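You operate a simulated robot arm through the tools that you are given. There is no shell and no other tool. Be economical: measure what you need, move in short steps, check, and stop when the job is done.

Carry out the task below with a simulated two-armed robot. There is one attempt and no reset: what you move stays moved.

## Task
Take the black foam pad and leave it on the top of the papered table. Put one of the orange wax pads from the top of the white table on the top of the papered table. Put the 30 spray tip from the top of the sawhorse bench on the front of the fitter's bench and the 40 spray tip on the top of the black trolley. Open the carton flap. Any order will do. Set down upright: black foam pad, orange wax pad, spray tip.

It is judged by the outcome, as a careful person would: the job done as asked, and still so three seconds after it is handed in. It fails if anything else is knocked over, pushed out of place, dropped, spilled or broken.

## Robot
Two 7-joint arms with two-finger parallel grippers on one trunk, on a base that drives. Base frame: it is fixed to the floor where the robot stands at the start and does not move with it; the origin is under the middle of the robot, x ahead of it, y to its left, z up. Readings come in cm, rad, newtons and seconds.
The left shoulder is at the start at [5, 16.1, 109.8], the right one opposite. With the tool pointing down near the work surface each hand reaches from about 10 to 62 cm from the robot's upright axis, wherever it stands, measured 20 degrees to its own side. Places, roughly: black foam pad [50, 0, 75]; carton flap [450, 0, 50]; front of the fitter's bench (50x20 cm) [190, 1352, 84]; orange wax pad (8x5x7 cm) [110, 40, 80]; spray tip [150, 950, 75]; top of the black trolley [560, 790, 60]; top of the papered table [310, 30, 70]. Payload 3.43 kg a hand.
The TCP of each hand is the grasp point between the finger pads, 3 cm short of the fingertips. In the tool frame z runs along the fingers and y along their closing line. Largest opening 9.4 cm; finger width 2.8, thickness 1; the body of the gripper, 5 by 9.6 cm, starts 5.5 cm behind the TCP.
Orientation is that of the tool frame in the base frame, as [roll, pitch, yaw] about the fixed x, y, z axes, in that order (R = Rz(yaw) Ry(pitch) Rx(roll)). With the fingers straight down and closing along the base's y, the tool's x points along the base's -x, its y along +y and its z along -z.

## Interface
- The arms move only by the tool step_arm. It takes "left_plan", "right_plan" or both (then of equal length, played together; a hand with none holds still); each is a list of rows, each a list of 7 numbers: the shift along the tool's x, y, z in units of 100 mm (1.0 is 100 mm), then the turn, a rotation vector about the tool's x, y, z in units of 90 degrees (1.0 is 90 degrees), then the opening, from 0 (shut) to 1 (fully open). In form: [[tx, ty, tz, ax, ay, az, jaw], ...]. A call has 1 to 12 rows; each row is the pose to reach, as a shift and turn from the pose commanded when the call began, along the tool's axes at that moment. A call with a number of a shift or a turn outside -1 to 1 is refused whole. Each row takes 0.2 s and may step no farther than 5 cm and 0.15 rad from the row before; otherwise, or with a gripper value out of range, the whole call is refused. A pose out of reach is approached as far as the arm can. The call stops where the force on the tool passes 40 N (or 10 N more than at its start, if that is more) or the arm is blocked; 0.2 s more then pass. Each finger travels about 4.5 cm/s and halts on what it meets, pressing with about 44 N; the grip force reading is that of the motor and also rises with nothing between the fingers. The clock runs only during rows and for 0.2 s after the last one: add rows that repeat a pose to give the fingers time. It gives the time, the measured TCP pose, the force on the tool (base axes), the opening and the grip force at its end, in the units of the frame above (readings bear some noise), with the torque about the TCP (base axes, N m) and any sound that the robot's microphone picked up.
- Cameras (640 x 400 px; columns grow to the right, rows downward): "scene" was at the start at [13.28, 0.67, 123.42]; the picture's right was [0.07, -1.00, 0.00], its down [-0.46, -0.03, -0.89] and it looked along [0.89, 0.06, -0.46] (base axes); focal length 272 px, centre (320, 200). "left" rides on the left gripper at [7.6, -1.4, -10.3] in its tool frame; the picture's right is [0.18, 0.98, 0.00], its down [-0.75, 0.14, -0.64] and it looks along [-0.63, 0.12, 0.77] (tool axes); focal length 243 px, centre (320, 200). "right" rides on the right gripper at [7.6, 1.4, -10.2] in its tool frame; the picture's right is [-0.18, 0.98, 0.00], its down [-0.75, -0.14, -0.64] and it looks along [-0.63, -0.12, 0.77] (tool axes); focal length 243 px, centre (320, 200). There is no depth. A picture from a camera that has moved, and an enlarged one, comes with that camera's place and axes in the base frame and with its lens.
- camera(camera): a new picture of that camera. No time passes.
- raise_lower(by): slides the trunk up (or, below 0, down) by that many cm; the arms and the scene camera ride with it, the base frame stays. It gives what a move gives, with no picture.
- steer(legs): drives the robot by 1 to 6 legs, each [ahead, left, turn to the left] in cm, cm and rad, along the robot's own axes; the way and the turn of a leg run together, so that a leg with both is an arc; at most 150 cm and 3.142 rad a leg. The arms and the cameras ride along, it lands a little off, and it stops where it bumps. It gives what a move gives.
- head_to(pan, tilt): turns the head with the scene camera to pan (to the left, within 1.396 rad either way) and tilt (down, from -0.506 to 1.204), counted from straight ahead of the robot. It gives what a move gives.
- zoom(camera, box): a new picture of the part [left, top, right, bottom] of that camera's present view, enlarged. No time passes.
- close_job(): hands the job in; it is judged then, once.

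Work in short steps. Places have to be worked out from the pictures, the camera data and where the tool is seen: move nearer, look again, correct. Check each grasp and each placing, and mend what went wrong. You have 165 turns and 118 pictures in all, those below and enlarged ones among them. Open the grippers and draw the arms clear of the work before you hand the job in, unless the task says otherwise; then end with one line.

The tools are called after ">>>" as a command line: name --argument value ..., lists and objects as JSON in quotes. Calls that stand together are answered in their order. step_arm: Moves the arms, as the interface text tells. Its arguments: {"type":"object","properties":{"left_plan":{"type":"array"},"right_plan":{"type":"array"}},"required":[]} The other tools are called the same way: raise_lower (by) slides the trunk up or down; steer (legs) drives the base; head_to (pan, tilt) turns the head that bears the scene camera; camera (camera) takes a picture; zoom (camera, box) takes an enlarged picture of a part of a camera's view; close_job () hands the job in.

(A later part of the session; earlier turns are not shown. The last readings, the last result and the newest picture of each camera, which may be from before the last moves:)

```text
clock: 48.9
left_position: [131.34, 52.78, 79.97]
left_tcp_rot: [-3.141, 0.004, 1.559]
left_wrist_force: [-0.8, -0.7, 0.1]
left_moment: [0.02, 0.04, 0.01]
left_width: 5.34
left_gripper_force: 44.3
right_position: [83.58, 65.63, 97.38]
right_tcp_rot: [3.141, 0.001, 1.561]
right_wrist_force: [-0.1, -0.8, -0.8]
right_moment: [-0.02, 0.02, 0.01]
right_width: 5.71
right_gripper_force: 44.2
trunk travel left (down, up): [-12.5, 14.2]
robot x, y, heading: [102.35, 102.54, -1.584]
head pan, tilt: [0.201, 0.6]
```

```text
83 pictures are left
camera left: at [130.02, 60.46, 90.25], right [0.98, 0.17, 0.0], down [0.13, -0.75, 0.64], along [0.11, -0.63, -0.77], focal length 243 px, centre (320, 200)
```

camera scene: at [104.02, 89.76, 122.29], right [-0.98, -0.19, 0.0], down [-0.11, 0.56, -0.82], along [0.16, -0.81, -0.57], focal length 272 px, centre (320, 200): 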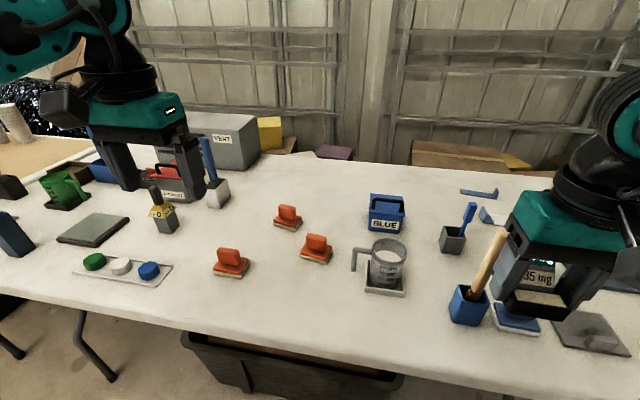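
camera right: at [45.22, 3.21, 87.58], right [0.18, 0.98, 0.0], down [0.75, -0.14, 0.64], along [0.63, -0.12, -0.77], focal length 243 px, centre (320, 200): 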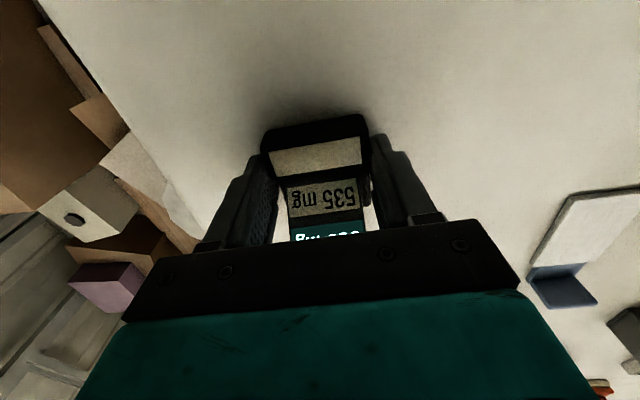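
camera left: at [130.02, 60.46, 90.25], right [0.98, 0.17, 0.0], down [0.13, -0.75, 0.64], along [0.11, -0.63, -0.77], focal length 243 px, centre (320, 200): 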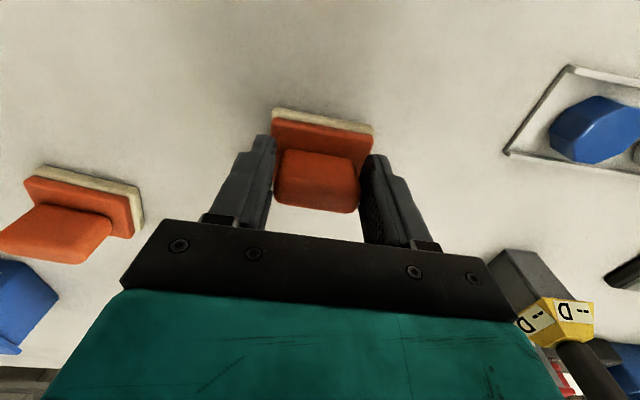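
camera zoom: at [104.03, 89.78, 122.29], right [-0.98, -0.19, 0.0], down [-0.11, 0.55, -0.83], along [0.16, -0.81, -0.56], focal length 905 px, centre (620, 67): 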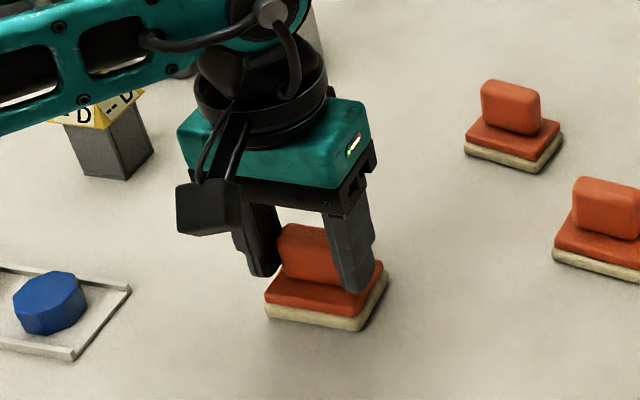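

Gripped at 5.3 cm. I lift it and draw it back toward the robot.

>>> step_arm --left_plan '[[0, 0, -0.15, 0, 0, 0, 0.2], [0, 0, -0.4, 0, 0, 0, 0.2], [0, 0, -0.7, 0, 0, 0, 0.2], [0, 0, -1, 0, 0, 0, 0.2]]'

>>> step_arm --left_plan '[[0.1, 0, -0.3, 0, 0, 0, 0.2], [0.3, 0, -0.6, 0, 0, 0, 0.2], [0.6, 0, -0.9, 0, 0, 0, 0.2], [0.9, 0, -1, 0, 0, 0, 0.2], [1, 0, -1, 0, 0, 0, 0.2]]'

>>> steer --legs '[[-15, 0, 0], [0, 130, 0]]'

>>> head_to --pan 0.5 --tilt 0.5

>>> camera --camera "scene"

```text
clock: 49.9
left_position: [131.46, 52.86, 90.17]
left_tcp_rot: [3.141, 0.001, 1.56]
left_wrist_force: [-0.7, -0.3, -0.2]
left_moment: [0.02, 0.02, -0.01]
left_width: 5.32
left_gripper_force: 43.8
right_position: [83.54, 65.61, 97.34]
right_tcp_rot: [-3.141, 0.001, 1.561]
right_wrist_force: [-0.4, 0.5, -0.6]
right_moment: [-0.01, 0.01, 0.0]
right_width: 5.69
right_gripper_force: 43.8
trunk travel left (down, up): [-12.5, 14.2]
robot x, y, heading: [102.43, 102.57, -1.583]
head pan, tilt: [0.201, 0.6]
```

```text
clock: 51.1
left_position: [131.54, 62.96, 100.16]
left_tcp_rot: [3.141, -0.001, 1.561]
left_wrist_force: [-0.9, 0.6, -0.6]
left_moment: [0.02, 0.0, 0.02]
left_width: 5.32
left_gripper_force: 44.6
right_position: [83.56, 65.72, 97.32]
right_tcp_rot: [-3.14, 0.0, 1.56]
right_wrist_force: [0.0, 0.0, -0.2]
right_moment: [0.0, 0.01, 0.01]
right_width: 5.72
right_gripper_force: 44.0
trunk travel left (down, up): [-12.5, 14.2]
robot x, y, heading: [102.02, 102.29, -1.584]
head pan, tilt: [0.201, 0.6]
```

```text
clock: 63.5
left_position: [258.87, 74.84, 100.11]
left_tcp_rot: [-3.139, 0.001, 1.543]
left_wrist_force: [0.2, -0.2, 0.3]
left_moment: [-0.01, -0.02, -0.03]
left_width: 5.29
left_gripper_force: 44.0
right_position: [210.74, 78.58, 97.38]
right_tcp_rot: [3.141, -0.001, 1.541]
right_wrist_force: [0.5, -0.7, 0.2]
right_moment: [0.03, 0.02, -0.02]
right_width: 5.71
right_gripper_force: 43.5
trunk travel left (down, up): [-12.5, 14.2]
robot x, y, heading: [229.88, 114.97, -1.6]
head pan, tilt: [0.201, 0.6]
```

```text
clock: 64.2
left_position: [258.83, 74.85, 100.03]
left_tcp_rot: [3.142, 0.001, 1.543]
left_wrist_force: [0.5, 0.3, -0.8]
left_moment: [-0.04, -0.02, 0.0]
left_width: 5.35
left_gripper_force: 44.0
right_position: [210.69, 78.41, 97.27]
right_tcp_rot: [3.142, 0.002, 1.542]
right_wrist_force: [0.8, -0.1, -0.7]
right_moment: [0.03, -0.01, -0.04]
right_width: 5.73
right_gripper_force: 43.6
trunk travel left (down, up): [-12.5, 14.2]
robot x, y, heading: [229.69, 115.11, -1.597]
head pan, tilt: [0.499, 0.499]
```

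```text
82 pictures are left
camera scene: at [234.18, 102.86, 123.2], right [-0.89, -0.45, 0.0], down [-0.22, 0.43, -0.88], along [0.4, -0.78, -0.48], focal length 272 px, centre (320, 200)
```

scene: 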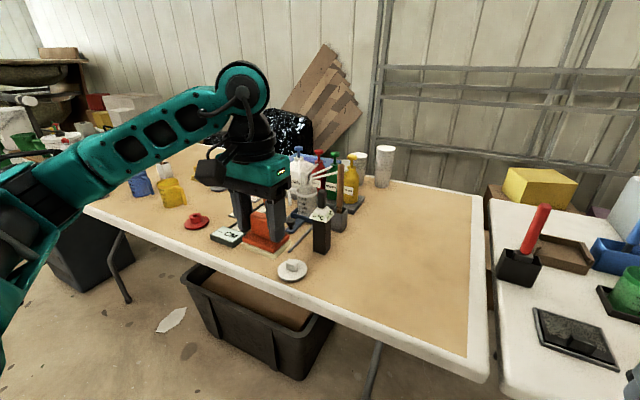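

The near end of the papered table (x 225–255, y 25–60) is free. I shift closer, then bring the orange pad over about (247,50).

>>> steer --legs '[[12, 0, 0.026]]'

>>> step_arm --left_plan '[[-0.1, -0.3, 0, 0, 0, 0, 0.2], [-0.3, -0.6, 0, 0, 0, 0, 0.2], [-0.5, -0.9, 0.2, 0, 0, 0, 0.2], [-0.8, -1, 0.5, 0, 0, 0, 0.2], [-1, -1, 0.8, 0, 0, 0, 0.2], [-1, -1, 0.9, 0, 0, 0, 0.2]]'

>>> head_to --pan 0.2 --tilt 0.7

>>> camera --camera "scene"

```text
clock: 65.5
left_position: [259.46, 63.65, 100.04]
left_tcp_rot: [-3.141, 0.0, 1.563]
left_wrist_force: [0.0, -0.5, -0.7]
left_moment: [0.02, -0.01, -0.01]
left_width: 5.34
left_gripper_force: 44.0
right_position: [211.26, 66.27, 97.2]
right_tcp_rot: [-3.141, -0.001, 1.564]
right_wrist_force: [0.2, -0.9, -1.8]
right_moment: [-0.01, 0.0, -0.02]
right_width: 5.73
right_gripper_force: 44.0
trunk travel left (down, up): [-12.5, 14.2]
robot x, y, heading: [229.86, 103.19, -1.576]
head pan, tilt: [0.499, 0.499]
```

```text
clock: 66.9
left_position: [249.46, 53.9, 91.07]
left_tcp_rot: [-3.141, 0.002, 1.564]
left_wrist_force: [0.3, -0.1, -1.0]
left_moment: [0.0, -0.01, -0.03]
left_width: 5.33
left_gripper_force: 43.7
right_position: [211.3, 66.43, 97.27]
right_tcp_rot: [-3.141, 0.001, 1.563]
right_wrist_force: [-0.6, 0.1, -0.5]
right_moment: [0.04, -0.01, 0.0]
right_width: 5.71
right_gripper_force: 44.3
trunk travel left (down, up): [-12.5, 14.2]
robot x, y, heading: [229.6, 102.95, -1.577]
head pan, tilt: [0.499, 0.499]
```

```text
clock: 67.7
left_position: [249.4, 53.97, 90.98]
left_tcp_rot: [3.141, 0.001, 1.564]
left_wrist_force: [0.0, -0.8, -0.7]
left_moment: [0.03, -0.01, 0.03]
left_width: 5.36
left_gripper_force: 43.4
right_position: [211.28, 66.34, 97.36]
right_tcp_rot: [3.141, -0.001, 1.564]
right_wrist_force: [-0.8, -0.1, -0.8]
right_moment: [0.02, 0.0, 0.01]
right_width: 5.74
right_gripper_force: 44.2
trunk travel left (down, up): [-12.5, 14.2]
robot x, y, heading: [229.76, 103.25, -1.576]
head pan, tilt: [0.201, 0.7]
```

```text
81 pictures are left
camera scene: at [231.57, 90.9, 121.43], right [-0.98, -0.19, 0.0], down [-0.12, 0.63, -0.77], along [0.15, -0.75, -0.64], focal length 272 px, centre (320, 200)
```

scene: 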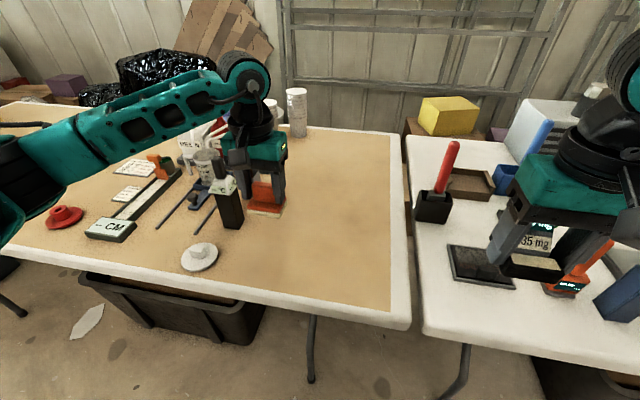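

Room is ample. I move 3 cm more away from the bottle and lower slowly.

>>> step_arm --left_plan '[[-0.1, -0.15, 0.2, 0, 0, 0, 0.2], [-0.2, -0.35, 0.5, 0, 0, 0, 0.2], [-0.25, -0.4, 0.8, 0, 0, 0, 0.2], [-0.25, -0.4, 0.95, 0, 0, 0, 0.2], [-0.25, -0.4, 1, 0, 0, 0, 0.2]]'

>>> zoom --camera "scene" --box '[180, 100, 380, 280]'

```text
clock: 68.9
left_position: [245.41, 51.29, 80.98]
left_tcp_rot: [-3.141, 0.001, 1.564]
left_wrist_force: [0.9, -0.3, 0.0]
left_moment: [-0.02, 0.03, 0.0]
left_width: 5.31
left_gripper_force: 44.6
right_position: [211.22, 66.38, 97.39]
right_tcp_rot: [-3.141, 0.001, 1.563]
right_wrist_force: [-0.3, 0.6, 0.2]
right_moment: [-0.01, 0.0, 0.0]
right_width: 5.68
right_gripper_force: 43.5
trunk travel left (down, up): [-12.5, 14.2]
robot x, y, heading: [229.25, 103.12, -1.578]
head pan, tilt: [0.201, 0.7]
```

```text
2.22 times, centred on (280, 190) of scene
camera zoom: at [231.56, 90.9, 121.43], right [-0.98, -0.19, 0.0], down [-0.12, 0.63, -0.76], along [0.15, -0.75, -0.64], focal length 603 px, centre (409, 222)
```

zoom: 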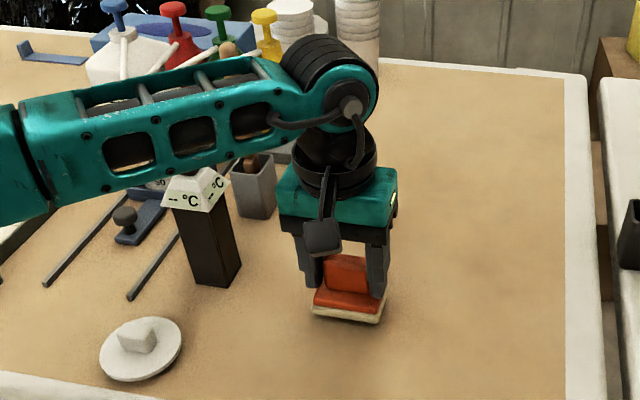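

Nearly down. I lower in millimetres to contact.

>>> step_arm --left_plan '[[0, 0, 0.05, 0, 0, 0, 0.2], [0, 0, 0.1, 0, 0, 0, 0.2], [0, 0, 0.13, 0, 0, 0, 0.2], [0, 0, 0.16, 0, 0, 0, 0.2], [0, 0, 0.19, 0, 0, 0, 0.2], [0, 0, 0.22, 0, 0, 0, 0.2]]'

```text
clock: 70.2
left_position: [245.29, 51.04, 80.03]
left_tcp_rot: [-3.137, 0.015, 1.566]
left_wrist_force: [0.8, 2.2, 14.1]
left_moment: [0.07, -0.21, -0.04]
left_width: 5.33
left_gripper_force: 43.5
right_position: [211.22, 66.41, 97.41]
right_tcp_rot: [3.141, 0.002, 1.566]
right_wrist_force: [0.6, -0.5, 0.5]
right_moment: [0.01, 0.01, 0.01]
right_width: 5.69
right_gripper_force: 44.2
trunk travel left (down, up): [-12.5, 14.2]
robot x, y, heading: [230.17, 103.32, -1.579]
head pan, tilt: [0.201, 0.7]
stopped in row 6 (left hand): the force on the tool passed its limit at 42 N (the readings are from after the stop); the commanded pose is now the measured one
```

Contact at z=80.0. I open and rise straight up.

>>> step_arm --left_plan '[[0, 0, -0.02, 0, 0, 0, 0.4], [0, 0, -0.02, 0, 0, 0, 0.7], [0, 0, -0.02, 0, 0, 0, 1], [0, 0, -0.02, 0, 0, 0, 1], [0, 0, -0.02, 0, 0, 0, 1], [0, 0, -0.3, 0, 0, 0, 1], [0, 0, -0.7, 0, 0, 0, 1], [0, 0, -1, 0, 0, 0, 1]]'

>>> step_arm --left_plan '[[0, 0, -0.4, 0, 0, 0, 1], [0, 0, -0.8, 0, 0, 0, 1], [0.4, 0, -1, 0, 0, 0, 1], [0.6, 0.3, -1, 0, 0, 0, 1], [0.8, 0.7, -1, 0, 0, 0, 1], [0.9, 1, -1, 0, 0, 0, 1]]'

>>> camera --camera "scene"

```text
clock: 72.0
left_position: [245.48, 51.22, 89.6]
left_tcp_rot: [-3.137, 0.01, 1.565]
left_wrist_force: [-0.9, 0.0, -0.1]
left_moment: [0.01, -0.02, -0.02]
left_width: 9.38
left_gripper_force: 0.1
right_position: [211.17, 66.3, 97.37]
right_tcp_rot: [-3.141, 0.0, 1.564]
right_wrist_force: [-0.2, 0.5, 0.0]
right_moment: [0.01, 0.02, 0.02]
right_width: 5.69
right_gripper_force: 43.5
trunk travel left (down, up): [-12.5, 14.2]
robot x, y, heading: [229.92, 103.44, -1.578]
head pan, tilt: [0.201, 0.7]
```

```text
clock: 73.3
left_position: [255.83, 60.05, 99.53]
left_tcp_rot: [-3.139, 0.01, 1.566]
left_wrist_force: [-0.1, 0.8, 0.3]
left_moment: [0.04, 0.0, 0.05]
left_width: 9.38
left_gripper_force: 0.0
right_position: [211.36, 66.38, 97.4]
right_tcp_rot: [-3.14, 0.001, 1.563]
right_wrist_force: [0.7, 0.7, -0.8]
right_moment: [0.0, -0.04, 0.0]
right_width: 5.7
right_gripper_force: 43.5
trunk travel left (down, up): [-12.5, 14.2]
robot x, y, heading: [230.01, 103.17, -1.578]
head pan, tilt: [0.201, 0.7]
```

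```text
79 pictures are left
camera scene: at [231.61, 90.93, 121.43], right [-0.98, -0.19, 0.0], down [-0.12, 0.63, -0.77], along [0.15, -0.75, -0.64], focal length 272 px, centre (320, 200)
```

scene: 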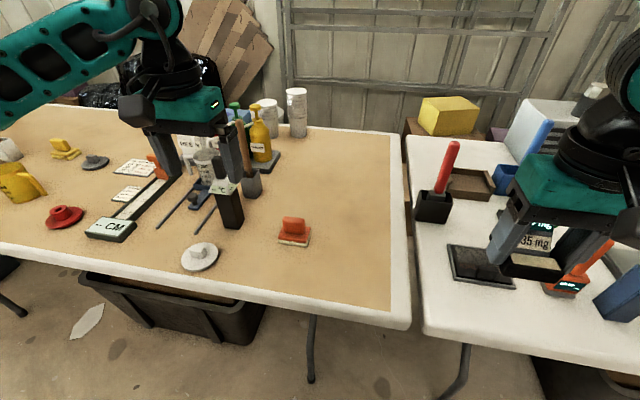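

Orange pad stands well. Let me check the readout on the held pad and that dark tray on the white table.

>>> zoom --camera "scene" --box '[430, 200, 620, 320]'

```text
3.33 times, centred on (525, 260) of scene
camera zoom: at [231.61, 90.93, 121.43], right [-0.98, -0.19, 0.0], down [-0.12, 0.63, -0.77], along [0.15, -0.75, -0.64], focal length 905 px, centre (-363, 0)
```

zoom: 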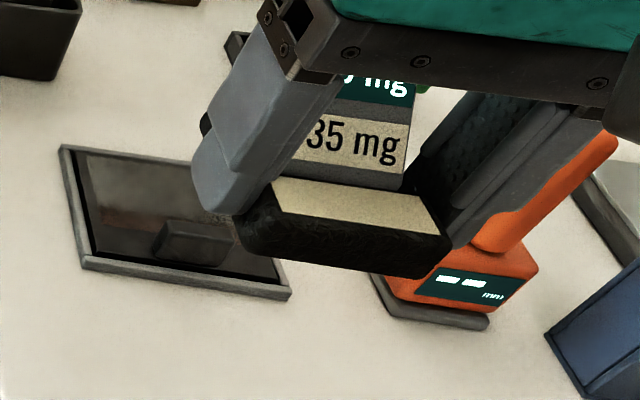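

The black part is foam indeed. I move the right hand over (230,51) and lower.

>>> step_arm --right_plan '[[-0.1, 0.2, 0, 0, 0, 0, 0.2], [-0.3, 0.5, 0, 0, 0, 0, 0.2], [-0.5, 0.8, 0, 0, 0, 0, 0.2], [-0.7, 1, 0, 0, 0, 0, 0.2], [-0.7, 1, 0, 0, 0, 0, 0.2]]'

>>> step_arm --right_plan '[[-0.1, 0.2, 0.1, 0, 0, 0, 0.2], [-0.3, 0.5, 0.3, 0, 0, 0, 0.2], [-0.5, 0.7, 0.6, 0, 0, 0, 0.2], [-0.7, 0.9, 0.9, 0, 0, 0, 0.2], [-0.7, 0.9, 1, 0, 0, 0, 0.2]]'

>>> step_arm --right_plan '[[0, 0, 0.2, 0, 0, 0, 0.2], [0, 0, 0.4, 0, 0, 0, 0.2], [0, 0, 0.6, 0, 0, 0, 0.2], [0, 0, 0.8, 0, 0, 0, 0.2], [0, 0, 0.9, 0, 0, 0, 0.2], [0, 0, 0.94, 0, 0, 0, 0.2]]'

>>> camera --camera "scene"

```text
clock: 74.5
left_position: [255.67, 59.96, 99.47]
left_tcp_rot: [-3.138, 0.011, 1.565]
left_wrist_force: [-0.1, -0.1, 0.2]
left_moment: [-0.02, 0.03, 0.0]
left_width: 9.37
left_gripper_force: 0.0
right_position: [221.43, 59.39, 97.14]
right_tcp_rot: [3.141, 0.0, 1.564]
right_wrist_force: [0.3, -0.1, -0.9]
right_moment: [-0.01, 0.0, 0.01]
right_width: 5.71
right_gripper_force: 43.8
trunk travel left (down, up): [-12.5, 14.2]
robot x, y, heading: [229.27, 102.59, -1.578]
head pan, tilt: [0.201, 0.7]
```

```text
clock: 75.8
left_position: [255.8, 60.03, 99.54]
left_tcp_rot: [-3.138, 0.011, 1.566]
left_wrist_force: [-0.3, -0.4, -0.3]
left_moment: [0.01, 0.0, 0.0]
left_width: 9.38
left_gripper_force: 0.1
right_position: [230.2, 52.6, 87.26]
right_tcp_rot: [3.141, -0.001, 1.563]
right_wrist_force: [0.2, 1.1, -0.7]
right_moment: [-0.01, 0.01, 0.0]
right_width: 5.69
right_gripper_force: 43.7
trunk travel left (down, up): [-12.5, 14.2]
robot x, y, heading: [229.74, 103.33, -1.577]
head pan, tilt: [0.201, 0.7]
```

```text
clock: 77.2
left_position: [255.7, 59.98, 99.52]
left_tcp_rot: [-3.137, 0.011, 1.565]
left_wrist_force: [0.2, -0.4, 0.3]
left_moment: [0.0, -0.02, -0.04]
left_width: 9.43
left_gripper_force: 0.0
right_position: [230.35, 52.35, 77.81]
right_tcp_rot: [3.14, 0.0, 1.563]
right_wrist_force: [0.8, 0.2, -0.3]
right_moment: [0.0, 0.03, -0.01]
right_width: 5.71
right_gripper_force: 44.2
trunk travel left (down, up): [-12.5, 14.2]
robot x, y, heading: [229.77, 103.36, -1.573]
head pan, tilt: [0.201, 0.7]
```

```text
77 pictures are left
camera scene: at [231.58, 90.92, 121.43], right [-0.98, -0.19, 0.0], down [-0.12, 0.63, -0.76], along [0.15, -0.75, -0.64], focal length 272 px, centre (320, 200)
```

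scene: 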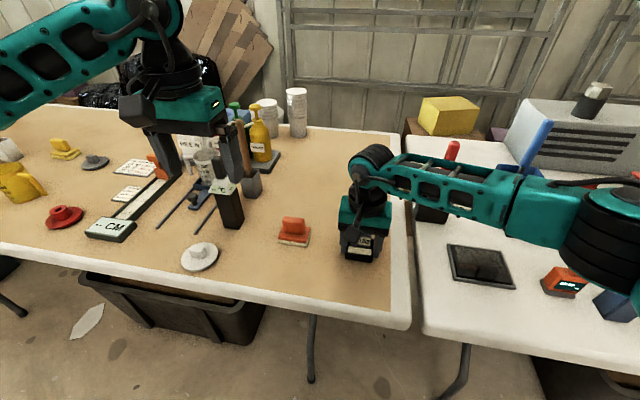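

Right above the surface; last millimetres, then release and rise.

>>> step_arm --right_plan '[[0, 0, 0.02, 0, 0, 0, 0.2], [0, 0, 0.04, 0, 0, 0, 0.2], [0, 0, 0.05, 0, 0, 0, 0.2]]'

>>> step_arm --right_plan '[[0, 0, 0, 0, 0, 0, 0.6], [0, 0, 0, 0, 0, 0, 0.7], [0, 0, 0, 0, 0, 0, 0.85], [0, 0, 0, 0, 0, 0, 1], [0, 0, 0, 0, 0, 0, 1], [0, 0, -0.2, 0, 0, 0, 1], [0, 0, -0.6, 0, 0, 0, 1], [0, 0, -1, 0, 0, 0, 1]]'

>>> step_arm --right_plan '[[0, 0, -0.4, 0, 0, 0, 1], [0.3, 0, -0.8, 0, 0, 0, 1], [0.7, -0.2, -1, 0, 0, 0, 1], [1, -0.5, -1, 0, 0, 0, 1]]'

>>> camera --camera "scene"

```text
clock: 78.0
left_position: [255.71, 60.0, 99.54]
left_tcp_rot: [-3.139, 0.011, 1.566]
left_wrist_force: [0.0, -0.5, 0.2]
left_moment: [-0.02, -0.01, -0.03]
left_width: 9.41
left_gripper_force: 0.0
right_position: [230.21, 52.26, 77.46]
right_tcp_rot: [3.141, -0.001, 1.563]
right_wrist_force: [-0.3, 0.1, -1.5]
right_moment: [0.0, -0.02, 0.0]
right_width: 5.7
right_gripper_force: 44.5
trunk travel left (down, up): [-12.5, 14.2]
robot x, y, heading: [229.81, 103.2, -1.579]
head pan, tilt: [0.201, 0.7]
```

```text
clock: 79.8
left_position: [255.73, 60.05, 99.59]
left_tcp_rot: [-3.137, 0.011, 1.565]
left_wrist_force: [0.8, 0.1, -1.0]
left_moment: [-0.01, -0.03, -0.02]
left_width: 9.43
left_gripper_force: 0.0
right_position: [230.43, 52.34, 87.61]
right_tcp_rot: [3.141, 0.0, 1.564]
right_wrist_force: [-1.0, -0.1, 0.5]
right_moment: [-0.01, 0.03, 0.01]
right_width: 9.41
right_gripper_force: 0.1
trunk travel left (down, up): [-12.5, 14.2]
robot x, y, heading: [229.86, 103.24, -1.579]
head pan, tilt: [0.201, 0.7]
```

```text
clock: 80.8
left_position: [255.69, 60.01, 99.57]
left_tcp_rot: [-3.137, 0.012, 1.565]
left_wrist_force: [0.5, 1.0, -0.3]
left_moment: [-0.01, -0.01, -0.04]
left_width: 9.43
left_gripper_force: 0.0
right_position: [225.3, 62.34, 97.77]
right_tcp_rot: [-3.141, 0.0, 1.563]
right_wrist_force: [0.9, 0.4, -0.1]
right_moment: [-0.04, 0.03, -0.03]
right_width: 9.4
right_gripper_force: 0.1
trunk travel left (down, up): [-12.5, 14.2]
robot x, y, heading: [230.12, 103.51, -1.581]
head pan, tilt: [0.201, 0.7]
```

```text
76 pictures are left
camera scene: at [231.54, 90.93, 121.43], right [-0.98, -0.19, 0.0], down [-0.12, 0.63, -0.77], along [0.15, -0.75, -0.64], focal length 272 px, centre (320, 200)
```

scene: 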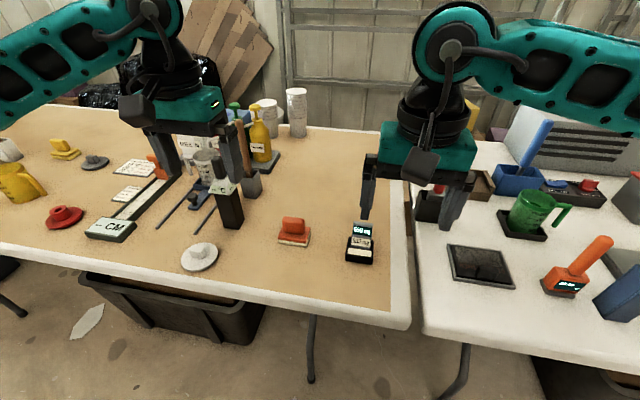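

Both pads are placed upright. Now the carton flap near (450,0,50): I back off and look that way.

>>> steer --legs '[[-20, 0, 0]]'

>>> step_arm --left_plan '[[0.3, 0, 0, 0, 0, 0, 1], [0.7, 0.0, 0, 0, 0, 0, 1], [1, 0, 0, 0, 0, 0, 1]]'

>>> head_to --pan 1.0 --tilt 0.35

>>> camera --camera "scene"

```text
clock: 82.3
left_position: [255.82, 79.88, 99.57]
left_tcp_rot: [-3.138, 0.009, 1.567]
left_wrist_force: [-1.0, -0.3, 0.0]
left_moment: [-0.01, -0.01, -0.01]
left_width: 9.39
left_gripper_force: 0.0
right_position: [225.54, 82.08, 97.73]
right_tcp_rot: [-3.142, 0.0, 1.565]
right_wrist_force: [1.1, 0.4, 0.9]
right_moment: [-0.01, 0.02, 0.0]
right_width: 9.4
right_gripper_force: 0.1
trunk travel left (down, up): [-12.5, 14.2]
robot x, y, heading: [229.65, 123.13, -1.577]
head pan, tilt: [0.201, 0.7]
```

```text
clock: 83.2
left_position: [255.69, 90.17, 99.35]
left_tcp_rot: [-3.139, 0.009, 1.571]
left_wrist_force: [-0.7, 0.4, -0.9]
left_moment: [-0.01, -0.01, -0.01]
left_width: 9.41
left_gripper_force: 0.1
right_position: [225.54, 82.03, 97.8]
right_tcp_rot: [-3.142, 0.001, 1.565]
right_wrist_force: [-0.5, -0.3, 0.2]
right_moment: [0.01, -0.02, -0.03]
right_width: 9.39
right_gripper_force: 0.1
trunk travel left (down, up): [-12.5, 14.2]
robot x, y, heading: [230.04, 123.08, -1.574]
head pan, tilt: [0.201, 0.7]
```

```text
clock: 84.3
left_position: [255.71, 89.99, 99.19]
left_tcp_rot: [-3.138, 0.01, 1.567]
left_wrist_force: [-0.1, 1.1, -0.1]
left_moment: [0.01, 0.03, 0.02]
left_width: 9.37
left_gripper_force: 0.1
right_position: [225.52, 82.13, 97.74]
right_tcp_rot: [-3.14, -0.001, 1.564]
right_wrist_force: [0.4, -0.5, -0.9]
right_moment: [-0.02, -0.01, 0.02]
right_width: 9.41
right_gripper_force: 0.1
trunk travel left (down, up): [-12.5, 14.2]
robot x, y, heading: [229.58, 123.23, -1.576]
head pan, tilt: [1.0, 0.351]
```

```text
75 pictures are left
camera scene: at [237.88, 114.08, 124.56], right [-0.55, -0.84, 0.0], down [-0.29, 0.19, -0.94], along [0.79, -0.51, -0.34], focal length 272 px, centre (320, 200)
```

scene: 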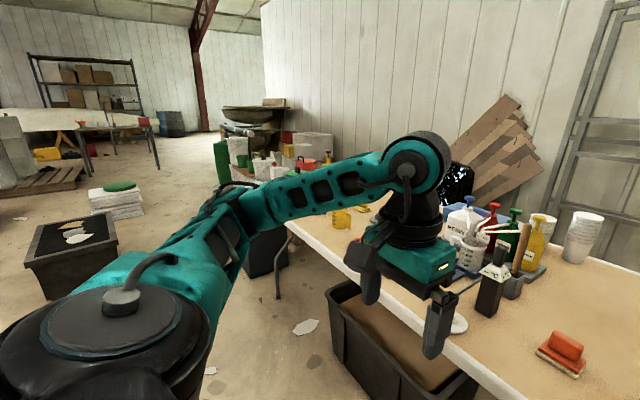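

A dark bin stands near (460,170), and cartons lie behind the papered table's far end. I slide left 120 cm and look again.

>>> steer --legs '[[0, 125, 0]]'

>>> camera --camera "scene"

>>> head_to --pan 0.6 --tilt 0.5

>>> camera --camera "scene"

```text
clock: 95.6
left_position: [382.14, 89.59, 99.42]
left_tcp_rot: [-3.137, 0.01, 1.569]
left_wrist_force: [-0.4, 0.9, 1.0]
left_moment: [0.0, -0.01, 0.0]
left_width: 9.39
left_gripper_force: 0.1
right_position: [351.83, 81.55, 97.62]
right_tcp_rot: [3.141, 0.002, 1.568]
right_wrist_force: [0.3, 0.1, 0.3]
right_moment: [0.0, -0.05, 0.03]
right_width: 9.39
right_gripper_force: 0.1
trunk travel left (down, up): [-12.5, 14.2]
robot x, y, heading: [356.2, 122.65, -1.575]
head pan, tilt: [1.0, 0.351]
```

```text
74 pictures are left
camera scene: at [364.14, 113.49, 124.57], right [-0.54, -0.84, 0.0], down [-0.29, 0.19, -0.94], along [0.79, -0.51, -0.34], focal length 272 px, centre (320, 200)
```

scene: 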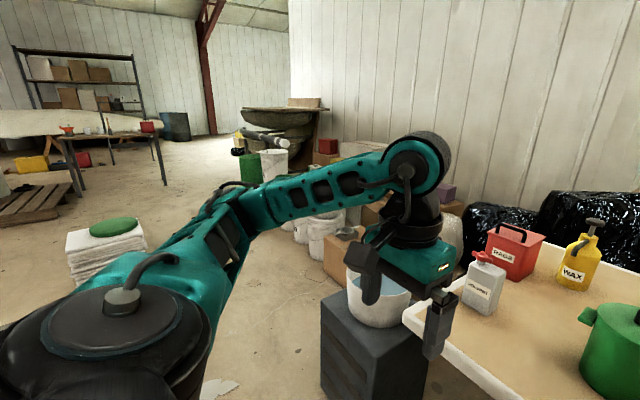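

```text
clock: 96.5
left_position: [382.04, 89.49, 99.4]
left_tcp_rot: [-3.138, 0.011, 1.569]
left_wrist_force: [-0.6, -0.2, -0.3]
left_moment: [0.01, 0.0, -0.01]
left_width: 9.4
left_gripper_force: 0.1
right_position: [351.91, 81.45, 97.68]
right_tcp_rot: [3.141, 0.0, 1.567]
right_wrist_force: [-0.3, -0.4, 0.1]
right_moment: [0.01, -0.02, -0.02]
right_width: 9.4
right_gripper_force: 0.1
trunk travel left (down, up): [-12.5, 14.2]
robot x, y, heading: [356.28, 122.46, -1.574]
head pan, tilt: [0.6, 0.499]
```

```text
73 pictures are left
camera scene: at [361.44, 111.03, 123.2], right [-0.83, -0.56, 0.0], down [-0.27, 0.4, -0.88], along [0.49, -0.73, -0.48], focal length 272 px, centre (320, 200)
```

scene: 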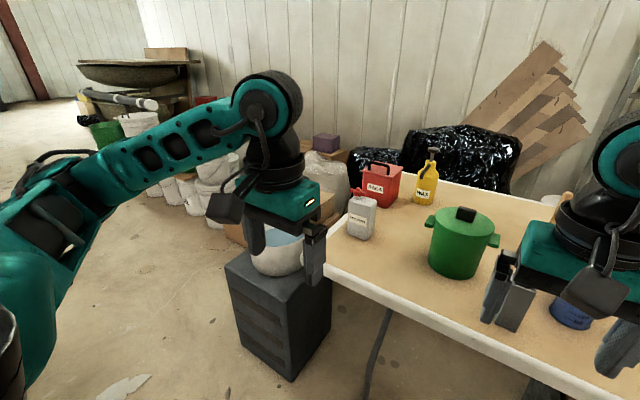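

A dark box with a bucket stands off the table's end; the carton is behind the left hand. I look left for the bin and raise the left hand out of the view.

>>> step_arm --left_plan '[[0, 0, -0.4, 0, 0, 0, 1], [0, 0, -0.8, 0, 0, 0, 1], [0, 0, -1, 0, 0, 0, 1]]'

>>> head_to --pan 1.39 --tilt 0.6

>>> camera --camera "scene"

```text
clock: 97.2
left_position: [381.87, 89.75, 109.36]
left_tcp_rot: [-3.138, 0.01, 1.569]
left_wrist_force: [0.5, 0.4, -0.4]
left_moment: [-0.02, 0.01, 0.02]
left_width: 9.4
left_gripper_force: 0.0
right_position: [351.9, 81.44, 97.66]
right_tcp_rot: [3.14, 0.0, 1.568]
right_wrist_force: [-0.6, -1.0, -0.5]
right_moment: [0.0, 0.03, 0.01]
right_width: 9.39
right_gripper_force: 0.1
trunk travel left (down, up): [-12.5, 14.2]
robot x, y, heading: [356.18, 122.78, -1.575]
head pan, tilt: [0.6, 0.499]
```

```text
clock: 98.4
left_position: [381.9, 89.66, 109.24]
left_tcp_rot: [-3.139, 0.011, 1.57]
left_wrist_force: [0.7, 0.2, -0.1]
left_moment: [-0.01, 0.0, -0.01]
left_width: 9.43
left_gripper_force: 0.0
right_position: [351.89, 81.5, 97.69]
right_tcp_rot: [3.142, -0.001, 1.567]
right_wrist_force: [-1.4, -0.7, 1.1]
right_moment: [0.01, -0.01, 0.01]
right_width: 9.42
right_gripper_force: 0.0
trunk travel left (down, up): [-12.5, 14.2]
robot x, y, heading: [355.99, 122.36, -1.573]
head pan, tilt: [1.389, 0.6]
```

```text
72 pictures are left
camera scene: at [365.01, 116.92, 122.29], right [-0.19, -0.98, 0.0], down [-0.56, 0.1, -0.83], along [0.81, -0.15, -0.56], focal length 272 px, centre (320, 200)
```

scene: 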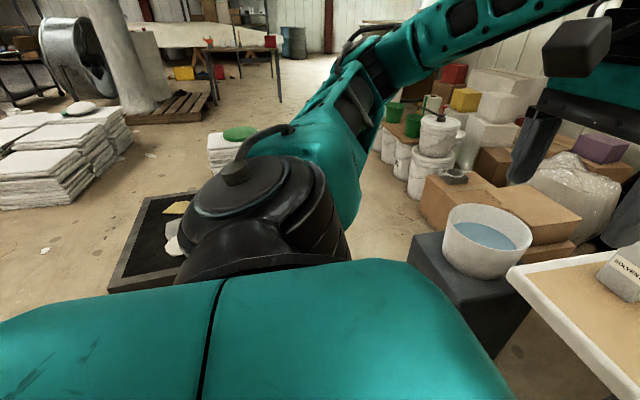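

The lane between the bin (y≥150) and the dark box (y≤65) is about 85 cm wide. I drive along its middle to x≈470 and look at the cartons.

>>> steer --legs '[[13, 0, 0], [0, 115, 0]]'

>>> head_to --pan -0.1 --tilt 0.6

>>> camera --camera "scene"

```text
clock: 106.6
left_position: [469.15, 75.47, 109.37]
left_tcp_rot: [-3.137, 0.01, 1.574]
left_wrist_force: [0.3, 0.2, 0.6]
left_moment: [-0.02, 0.01, 0.01]
left_width: 9.4
left_gripper_force: 0.0
right_position: [439.05, 67.14, 97.54]
right_tcp_rot: [-3.14, 0.002, 1.573]
right_wrist_force: [0.1, -0.2, 0.1]
right_moment: [0.04, 0.02, 0.01]
right_width: 9.42
right_gripper_force: 0.2
trunk travel left (down, up): [-12.5, 14.2]
robot x, y, heading: [443.0, 108.21, -1.563]
head pan, tilt: [1.389, 0.6]
stopped in leg 2: the robot was blocked; the commanded pose is now the measured one
```

```text
clock: 108.2
left_position: [469.07, 75.41, 109.31]
left_tcp_rot: [-3.138, 0.011, 1.575]
left_wrist_force: [0.1, -0.3, 0.1]
left_moment: [-0.01, -0.02, -0.01]
left_width: 9.4
left_gripper_force: 0.1
right_position: [439.14, 67.09, 97.71]
right_tcp_rot: [-3.141, 0.0, 1.571]
right_wrist_force: [-0.6, 0.6, 0.0]
right_moment: [-0.01, -0.02, 0.02]
right_width: 9.39
right_gripper_force: 0.0
trunk travel left (down, up): [-12.5, 14.2]
robot x, y, heading: [442.83, 108.48, -1.568]
head pan, tilt: [-0.099, 0.6]
```

```text
71 pictures are left
camera scene: at [442.42, 95.43, 122.29], right [-1.0, 0.1, 0.0], down [0.05, 0.56, -0.83], along [-0.08, -0.82, -0.56], focal length 272 px, centre (320, 200)
```

scene: 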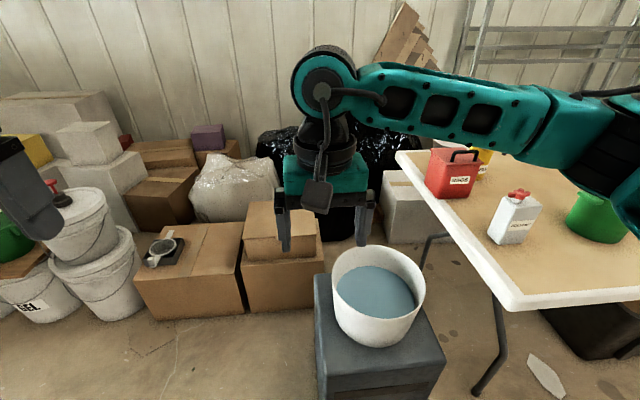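

I was stopped by a light bump (probably the bin corner behind). First I zoom on the cartons: the right one is at about (450,10).

>>> zoom --camera "scene" --box '[110, 170, 370, 330]'

>>> steer --legs '[[8, 0, 0]]'

>>> head_to --pan 1.39 --tilt 0.7

>>> camera --camera "scene"

```text
2.46 times, centred on (240, 250) of scene
camera zoom: at [442.42, 95.43, 122.29], right [-1.0, 0.1, 0.0], down [0.05, 0.56, -0.83], along [-0.08, -0.82, -0.56], focal length 668 px, centre (517, 77)
```

zoom: 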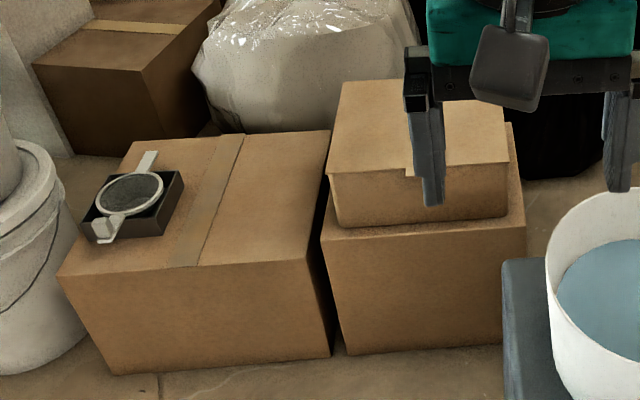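

```text
clock: 109.3
left_position: [469.04, 67.37, 109.3]
left_tcp_rot: [-3.139, 0.008, 1.574]
left_wrist_force: [0.1, -0.7, 0.4]
left_moment: [0.02, 0.01, 0.0]
left_width: 9.41
left_gripper_force: 0.1
right_position: [438.89, 58.89, 97.61]
right_tcp_rot: [-3.141, -0.001, 1.572]
right_wrist_force: [0.0, 0.9, 0.1]
right_moment: [0.03, 0.03, 0.0]
right_width: 9.42
right_gripper_force: 0.0
trunk travel left (down, up): [-12.5, 14.2]
robot x, y, heading: [443.05, 99.72, -1.567]
head pan, tilt: [-0.099, 0.6]
```

```text
clock: 110.9
left_position: [469.13, 67.34, 109.38]
left_tcp_rot: [-3.137, 0.011, 1.574]
left_wrist_force: [0.6, 0.0, -0.2]
left_moment: [-0.03, -0.01, -0.01]
left_width: 9.38
left_gripper_force: 0.0
right_position: [439.02, 58.88, 97.74]
right_tcp_rot: [3.141, -0.001, 1.572]
right_wrist_force: [-0.3, -0.3, 1.0]
right_moment: [-0.02, -0.03, -0.02]
right_width: 9.4
right_gripper_force: 0.0
trunk travel left (down, up): [-12.5, 14.2]
robot x, y, heading: [443.24, 99.75, -1.572]
head pan, tilt: [1.389, 0.7]
```

```text
69 pictures are left
camera scene: at [451.64, 94.56, 121.43], right [-0.18, -0.98, 0.0], down [-0.63, 0.12, -0.76], along [0.75, -0.14, -0.64], focal length 272 px, centre (320, 200)
```

scene: 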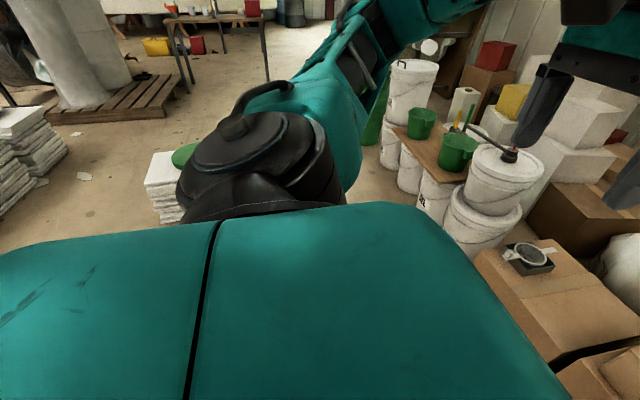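

The upper carton's top panel (the flap) spans about x 436–463, y −9..16, z≈50. I edge left and ahead to look closer, keeping clear of the dark box with the bucket.

>>> steer --legs '[[0, 10, 0], [8, 22, 0]]'

>>> head_to --pan -0.3 --tilt 0.8

>>> camera --camera "scene"

```text
clock: 114.6
left_position: [501.64, 59.6, 109.34]
left_tcp_rot: [-3.138, 0.011, 1.579]
left_wrist_force: [-0.3, -0.3, 0.0]
left_moment: [-0.03, 0.03, 0.0]
left_width: 9.43
left_gripper_force: 0.1
right_position: [471.66, 51.13, 97.65]
right_tcp_rot: [3.14, -0.001, 1.576]
right_wrist_force: [-0.4, 0.3, 0.2]
right_moment: [-0.01, 0.02, 0.02]
right_width: 9.43
right_gripper_force: 0.0
trunk travel left (down, up): [-12.5, 14.2]
robot x, y, heading: [475.59, 92.55, -1.563]
head pan, tilt: [1.389, 0.7]
```

```text
clock: 116.3
left_position: [501.59, 59.69, 109.29]
left_tcp_rot: [-3.137, 0.011, 1.58]
left_wrist_force: [-0.1, -0.4, 1.2]
left_moment: [0.01, -0.01, 0.02]
left_width: 9.42
left_gripper_force: 0.2
right_position: [471.67, 51.2, 97.61]
right_tcp_rot: [3.141, 0.0, 1.578]
right_wrist_force: [-0.5, 0.3, -0.2]
right_moment: [-0.03, -0.01, -0.02]
right_width: 9.39
right_gripper_force: 0.1
trunk travel left (down, up): [-12.5, 14.2]
robot x, y, heading: [475.72, 92.54, -1.569]
head pan, tilt: [-0.3, 0.799]
```

```text
68 pictures are left
camera scene: at [473.42, 80.53, 120.6], right [-0.96, 0.29, 0.0], down [0.21, 0.69, -0.7], along [-0.2, -0.67, -0.72], focal length 272 px, centre (320, 200)
```

scene: 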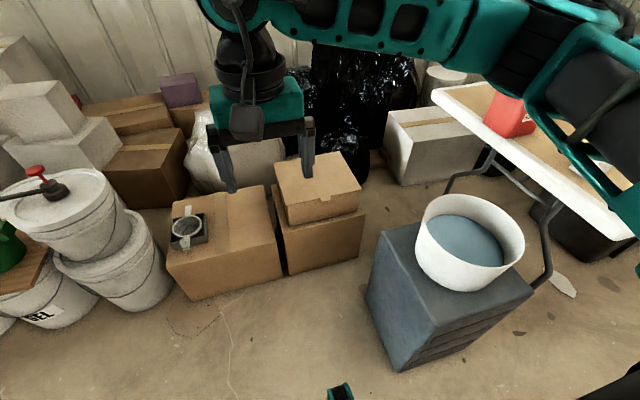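

Moved fine this time. Zoom on the flap.

>>> zoom --camera "scene" --box '[260, 140, 380, 240]'

```text
4.00 times, centred on (320, 190) of scene
camera zoom: at [473.42, 80.53, 120.6], right [-0.96, 0.29, 0.0], down [0.21, 0.69, -0.7], along [-0.2, -0.67, -0.72], focal length 1086 px, centre (320, 240)
```

zoom: 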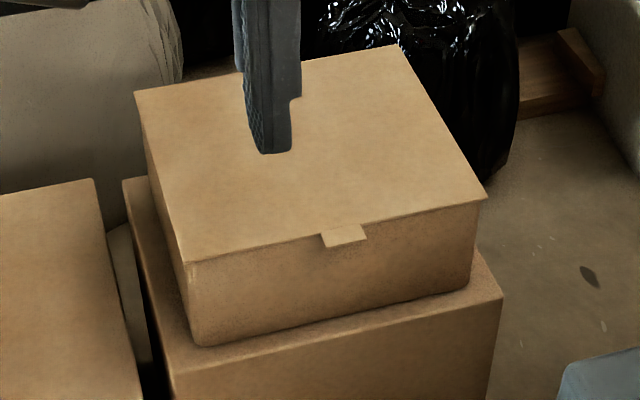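

The lid is a thin panel (x 439–462, y 8–29, z≈63.5) hinged at the back, with a small tab at the front centre (450,30). I plan to tilt the right hand to point forward, scoop the tab up from below with closed fingers, and swing it over. First I position the hand and close it.

>>> step_arm --right_plan '[[0, -0.4, 0, 0, 0, 0, 0.6], [0, -0.8, 0, 0, 0, 0, 0.3], [0, -1, 0, 0, 0, 0, 0], [0, -1, 0, 0, 0, 0, 0], [0, -1, 0, 0, 0, 0, 0]]'

>>> step_arm --right_plan '[[0, -0.4, 0, 0, -0.09, 0, 0], [0, -0.8, 0, 0, -0.18, 0, 0], [0.1, -0.9, 0, 0, -0.27, 0, 0], [0.1, -0.9, 0, 0, -0.36, 0, 0], [0.1, -0.9, 0, 0, -0.45, 0, 0], [0.1, -0.9, 0, 0, -0.54, 0, 0], [0.1, -0.9, 0, 0, -0.63, 0, 0], [0.1, -0.9, 0, 0, -0.667, 0, 0]]'

>>> raise_lower --by -8

>>> camera --camera "scene"

```text
clock: 117.5
left_position: [501.73, 59.67, 109.31]
left_tcp_rot: [-3.138, 0.01, 1.579]
left_wrist_force: [-0.6, 0.1, 0.3]
left_moment: [0.02, -0.02, 0.02]
left_width: 9.39
left_gripper_force: 0.1
right_position: [461.58, 51.0, 97.53]
right_tcp_rot: [-3.141, 0.001, 1.577]
right_wrist_force: [0.2, -0.5, 0.0]
right_moment: [0.01, 0.03, 0.04]
right_width: 0.02
right_gripper_force: 7.9
trunk travel left (down, up): [-12.5, 14.2]
robot x, y, heading: [475.42, 92.18, -1.563]
head pan, tilt: [-0.3, 0.799]
```

```text
clock: 119.3
left_position: [501.63, 59.63, 109.39]
left_tcp_rot: [-3.137, 0.01, 1.58]
left_wrist_force: [-0.2, 0.3, 0.2]
left_moment: [0.01, -0.01, -0.01]
left_width: 9.41
left_gripper_force: 0.0
right_position: [452.56, 48.39, 97.47]
right_tcp_rot: [-3.141, 1.048, 1.577]
right_wrist_force: [0.1, 0.3, -0.6]
right_moment: [-0.04, -0.04, -0.01]
right_width: 0.0
right_gripper_force: 33.0
right hand out of reach, approached as far as the arm can: row 6, 7, 8
trunk travel left (down, up): [-12.5, 14.2]
robot x, y, heading: [475.17, 92.38, -1.569]
head pan, tilt: [-0.3, 0.799]
```

```text
clock: 120.5
left_position: [501.63, 59.64, 101.28]
left_tcp_rot: [-3.137, 0.01, 1.579]
left_wrist_force: [0.2, 0.3, 0.0]
left_moment: [0.03, -0.01, 0.02]
left_width: 9.4
left_gripper_force: 0.1
right_position: [452.49, 48.4, 89.46]
right_tcp_rot: [-3.139, 1.047, 1.579]
right_wrist_force: [-0.3, -0.4, -0.5]
right_moment: [-0.02, 0.03, -0.03]
right_width: 0.04
right_gripper_force: 32.5
trunk travel left (down, up): [-4.5, 22.2]
robot x, y, heading: [475.4, 92.36, -1.564]
head pan, tilt: [-0.3, 0.799]
```

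```text
66 pictures are left
camera scene: at [473.42, 80.54, 112.61], right [-0.96, 0.29, 0.0], down [0.21, 0.69, -0.7], along [-0.2, -0.67, -0.72], focal length 272 px, centre (320, 200)
```

scene: 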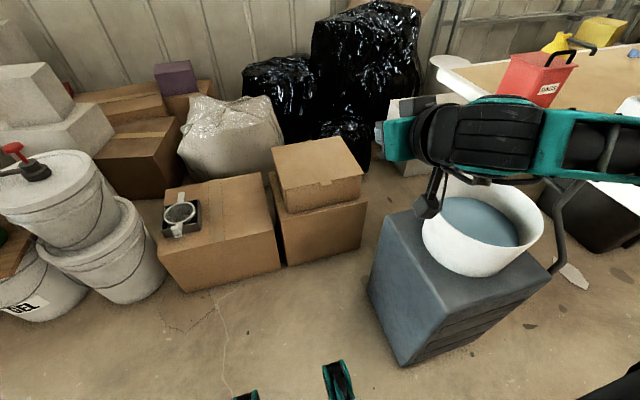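

The right arm's elbow comes out over the bucket, so I'd rather use the left hand, pointing sideways (toward −x) with a finger bar under the tab. First I fold the right hand back upright and raise it out of the way.

>>> step_arm --right_plan '[[0, 0, 0, 0, 0.09, 0, 0], [0, 0, 0, 0, 0.18, 0, 0], [0, 0, 0, 0, 0.27, 0, 0], [0, 0, 0, 0, 0.36, 0, 0], [0, 0, 0, 0, 0.45, 0, 0], [0, 0, 0, 0, 0.54, 0, 0], [0, 0, 0, 0, 0.63, 0, 0], [0, 0, 0, 0, 0.667, 0, 0]]'

>>> step_arm --right_plan '[[0.3, 0, -0.3, 0, 0, 0, 0], [0.6, 0, -0.6, 0, 0, 0, 0], [0.9, 0, -0.9, 0, 0, 0, 0], [1, 0, -1, 0, 0, 0, 0]]'

>>> step_arm --right_plan '[[0, 0, -0.4, 0, 0, 0, 0], [0, -0.2, -0.8, 0, 0, 0, 0], [0, -0.5, -1, 0, 0, 0, 0]]'

```text
clock: 122.3
left_position: [501.71, 59.72, 101.38]
left_tcp_rot: [-3.139, 0.009, 1.58]
left_wrist_force: [-0.5, 0.4, 0.2]
left_moment: [0.04, 0.0, 0.03]
left_width: 9.41
left_gripper_force: 0.2
right_position: [452.53, 48.33, 89.51]
right_tcp_rot: [3.141, -0.002, 1.577]
right_wrist_force: [0.4, 0.3, -0.5]
right_moment: [0.01, -0.03, -0.02]
right_width: 0.0
right_gripper_force: 33.3
trunk travel left (down, up): [-4.5, 22.2]
robot x, y, heading: [475.81, 92.14, -1.567]
head pan, tilt: [-0.3, 0.799]
```

```text
clock: 123.3
left_position: [501.69, 59.6, 101.35]
left_tcp_rot: [-3.136, 0.011, 1.58]
left_wrist_force: [-0.1, -0.7, 0.1]
left_moment: [0.04, 0.0, 0.0]
left_width: 9.41
left_gripper_force: 0.2
right_position: [452.47, 58.52, 99.27]
right_tcp_rot: [-3.141, -0.002, 1.575]
right_wrist_force: [-0.6, 0.1, 0.2]
right_moment: [0.03, -0.02, 0.01]
right_width: 0.01
right_gripper_force: 33.2
trunk travel left (down, up): [-4.5, 22.2]
robot x, y, heading: [475.74, 92.36, -1.558]
head pan, tilt: [-0.3, 0.799]
```

```text
clock: 124.1
left_position: [501.67, 59.61, 101.34]
left_tcp_rot: [-3.137, 0.011, 1.58]
left_wrist_force: [0.0, 0.6, -0.4]
left_moment: [-0.02, 0.01, -0.02]
left_width: 9.4
left_gripper_force: 0.1
right_position: [447.52, 58.44, 109.48]
right_tcp_rot: [3.14, -0.001, 1.578]
right_wrist_force: [0.3, -0.1, 0.5]
right_moment: [0.01, 0.03, 0.03]
right_width: 0.0
right_gripper_force: 33.4
trunk travel left (down, up): [-4.5, 22.2]
robot x, y, heading: [475.63, 92.22, -1.564]
head pan, tilt: [-0.3, 0.799]
```

Now the left hand: close the fingers and roll it to point toward −x (about 10° below horizontal).

>>> step_arm --left_plan '[[0, -0.1, 0, 0.09, 0, 0, 0.5], [0, -0.2, 0, 0.18, 0, 0, 0], [0, -0.3, 0, 0.27, 0, 0, 0], [0, -0.4, 0, 0.36, 0, 0, 0], [0, -0.5, 0, 0.45, 0, 0, 0], [0, -0.6, 0, 0.54, 0, 0, 0], [0, -0.7, 0, 0.63, 0, 0, 0], [0, -0.8, 0, 0.72, 0, 0, 0], [0, -0.9, 0, 0.81, 0, 0, 0], [0, -1, 0, 0.889, 0, 0, 0]]'

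>>> head_to --pan -0.1 --tilt 0.7

>>> camera --camera "scene"

```text
clock: 126.3
left_position: [491.68, 59.51, 101.39]
left_tcp_rot: [-1.74, 0.011, 1.579]
left_wrist_force: [0.4, 1.1, 0.7]
left_moment: [-0.01, -0.02, -0.01]
left_width: 0.0
left_gripper_force: 32.9
right_position: [447.55, 58.32, 109.44]
right_tcp_rot: [-3.141, 0.0, 1.576]
right_wrist_force: [-0.9, -0.2, 0.3]
right_moment: [0.0, 0.0, -0.03]
right_width: 0.0
right_gripper_force: 33.2
trunk travel left (down, up): [-4.5, 22.2]
robot x, y, heading: [475.73, 91.86, -1.558]
head pan, tilt: [-0.3, 0.799]
```

```text
clock: 127.0
left_position: [491.68, 59.44, 101.27]
left_tcp_rot: [-1.741, 0.011, 1.578]
left_wrist_force: [-0.3, 0.2, 0.8]
left_moment: [-0.01, 0.01, -0.01]
left_width: 0.0
left_gripper_force: 33.0
right_position: [447.61, 58.33, 109.49]
right_tcp_rot: [-3.141, 0.0, 1.577]
right_wrist_force: [-0.2, -0.1, 0.3]
right_moment: [0.0, 0.01, -0.01]
right_width: 0.0
right_gripper_force: 33.0
trunk travel left (down, up): [-4.5, 22.2]
robot x, y, heading: [475.63, 92.28, -1.562]
head pan, tilt: [-0.099, 0.7]
```

```text
65 pictures are left
camera scene: at [474.96, 79.79, 113.42], right [-1.0, 0.09, 0.0], down [0.06, 0.64, -0.76], along [-0.07, -0.76, -0.64], focal length 272 px, centre (320, 200)
```

scene: 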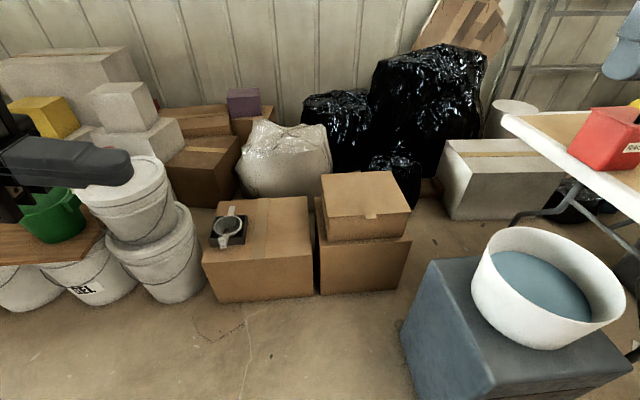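

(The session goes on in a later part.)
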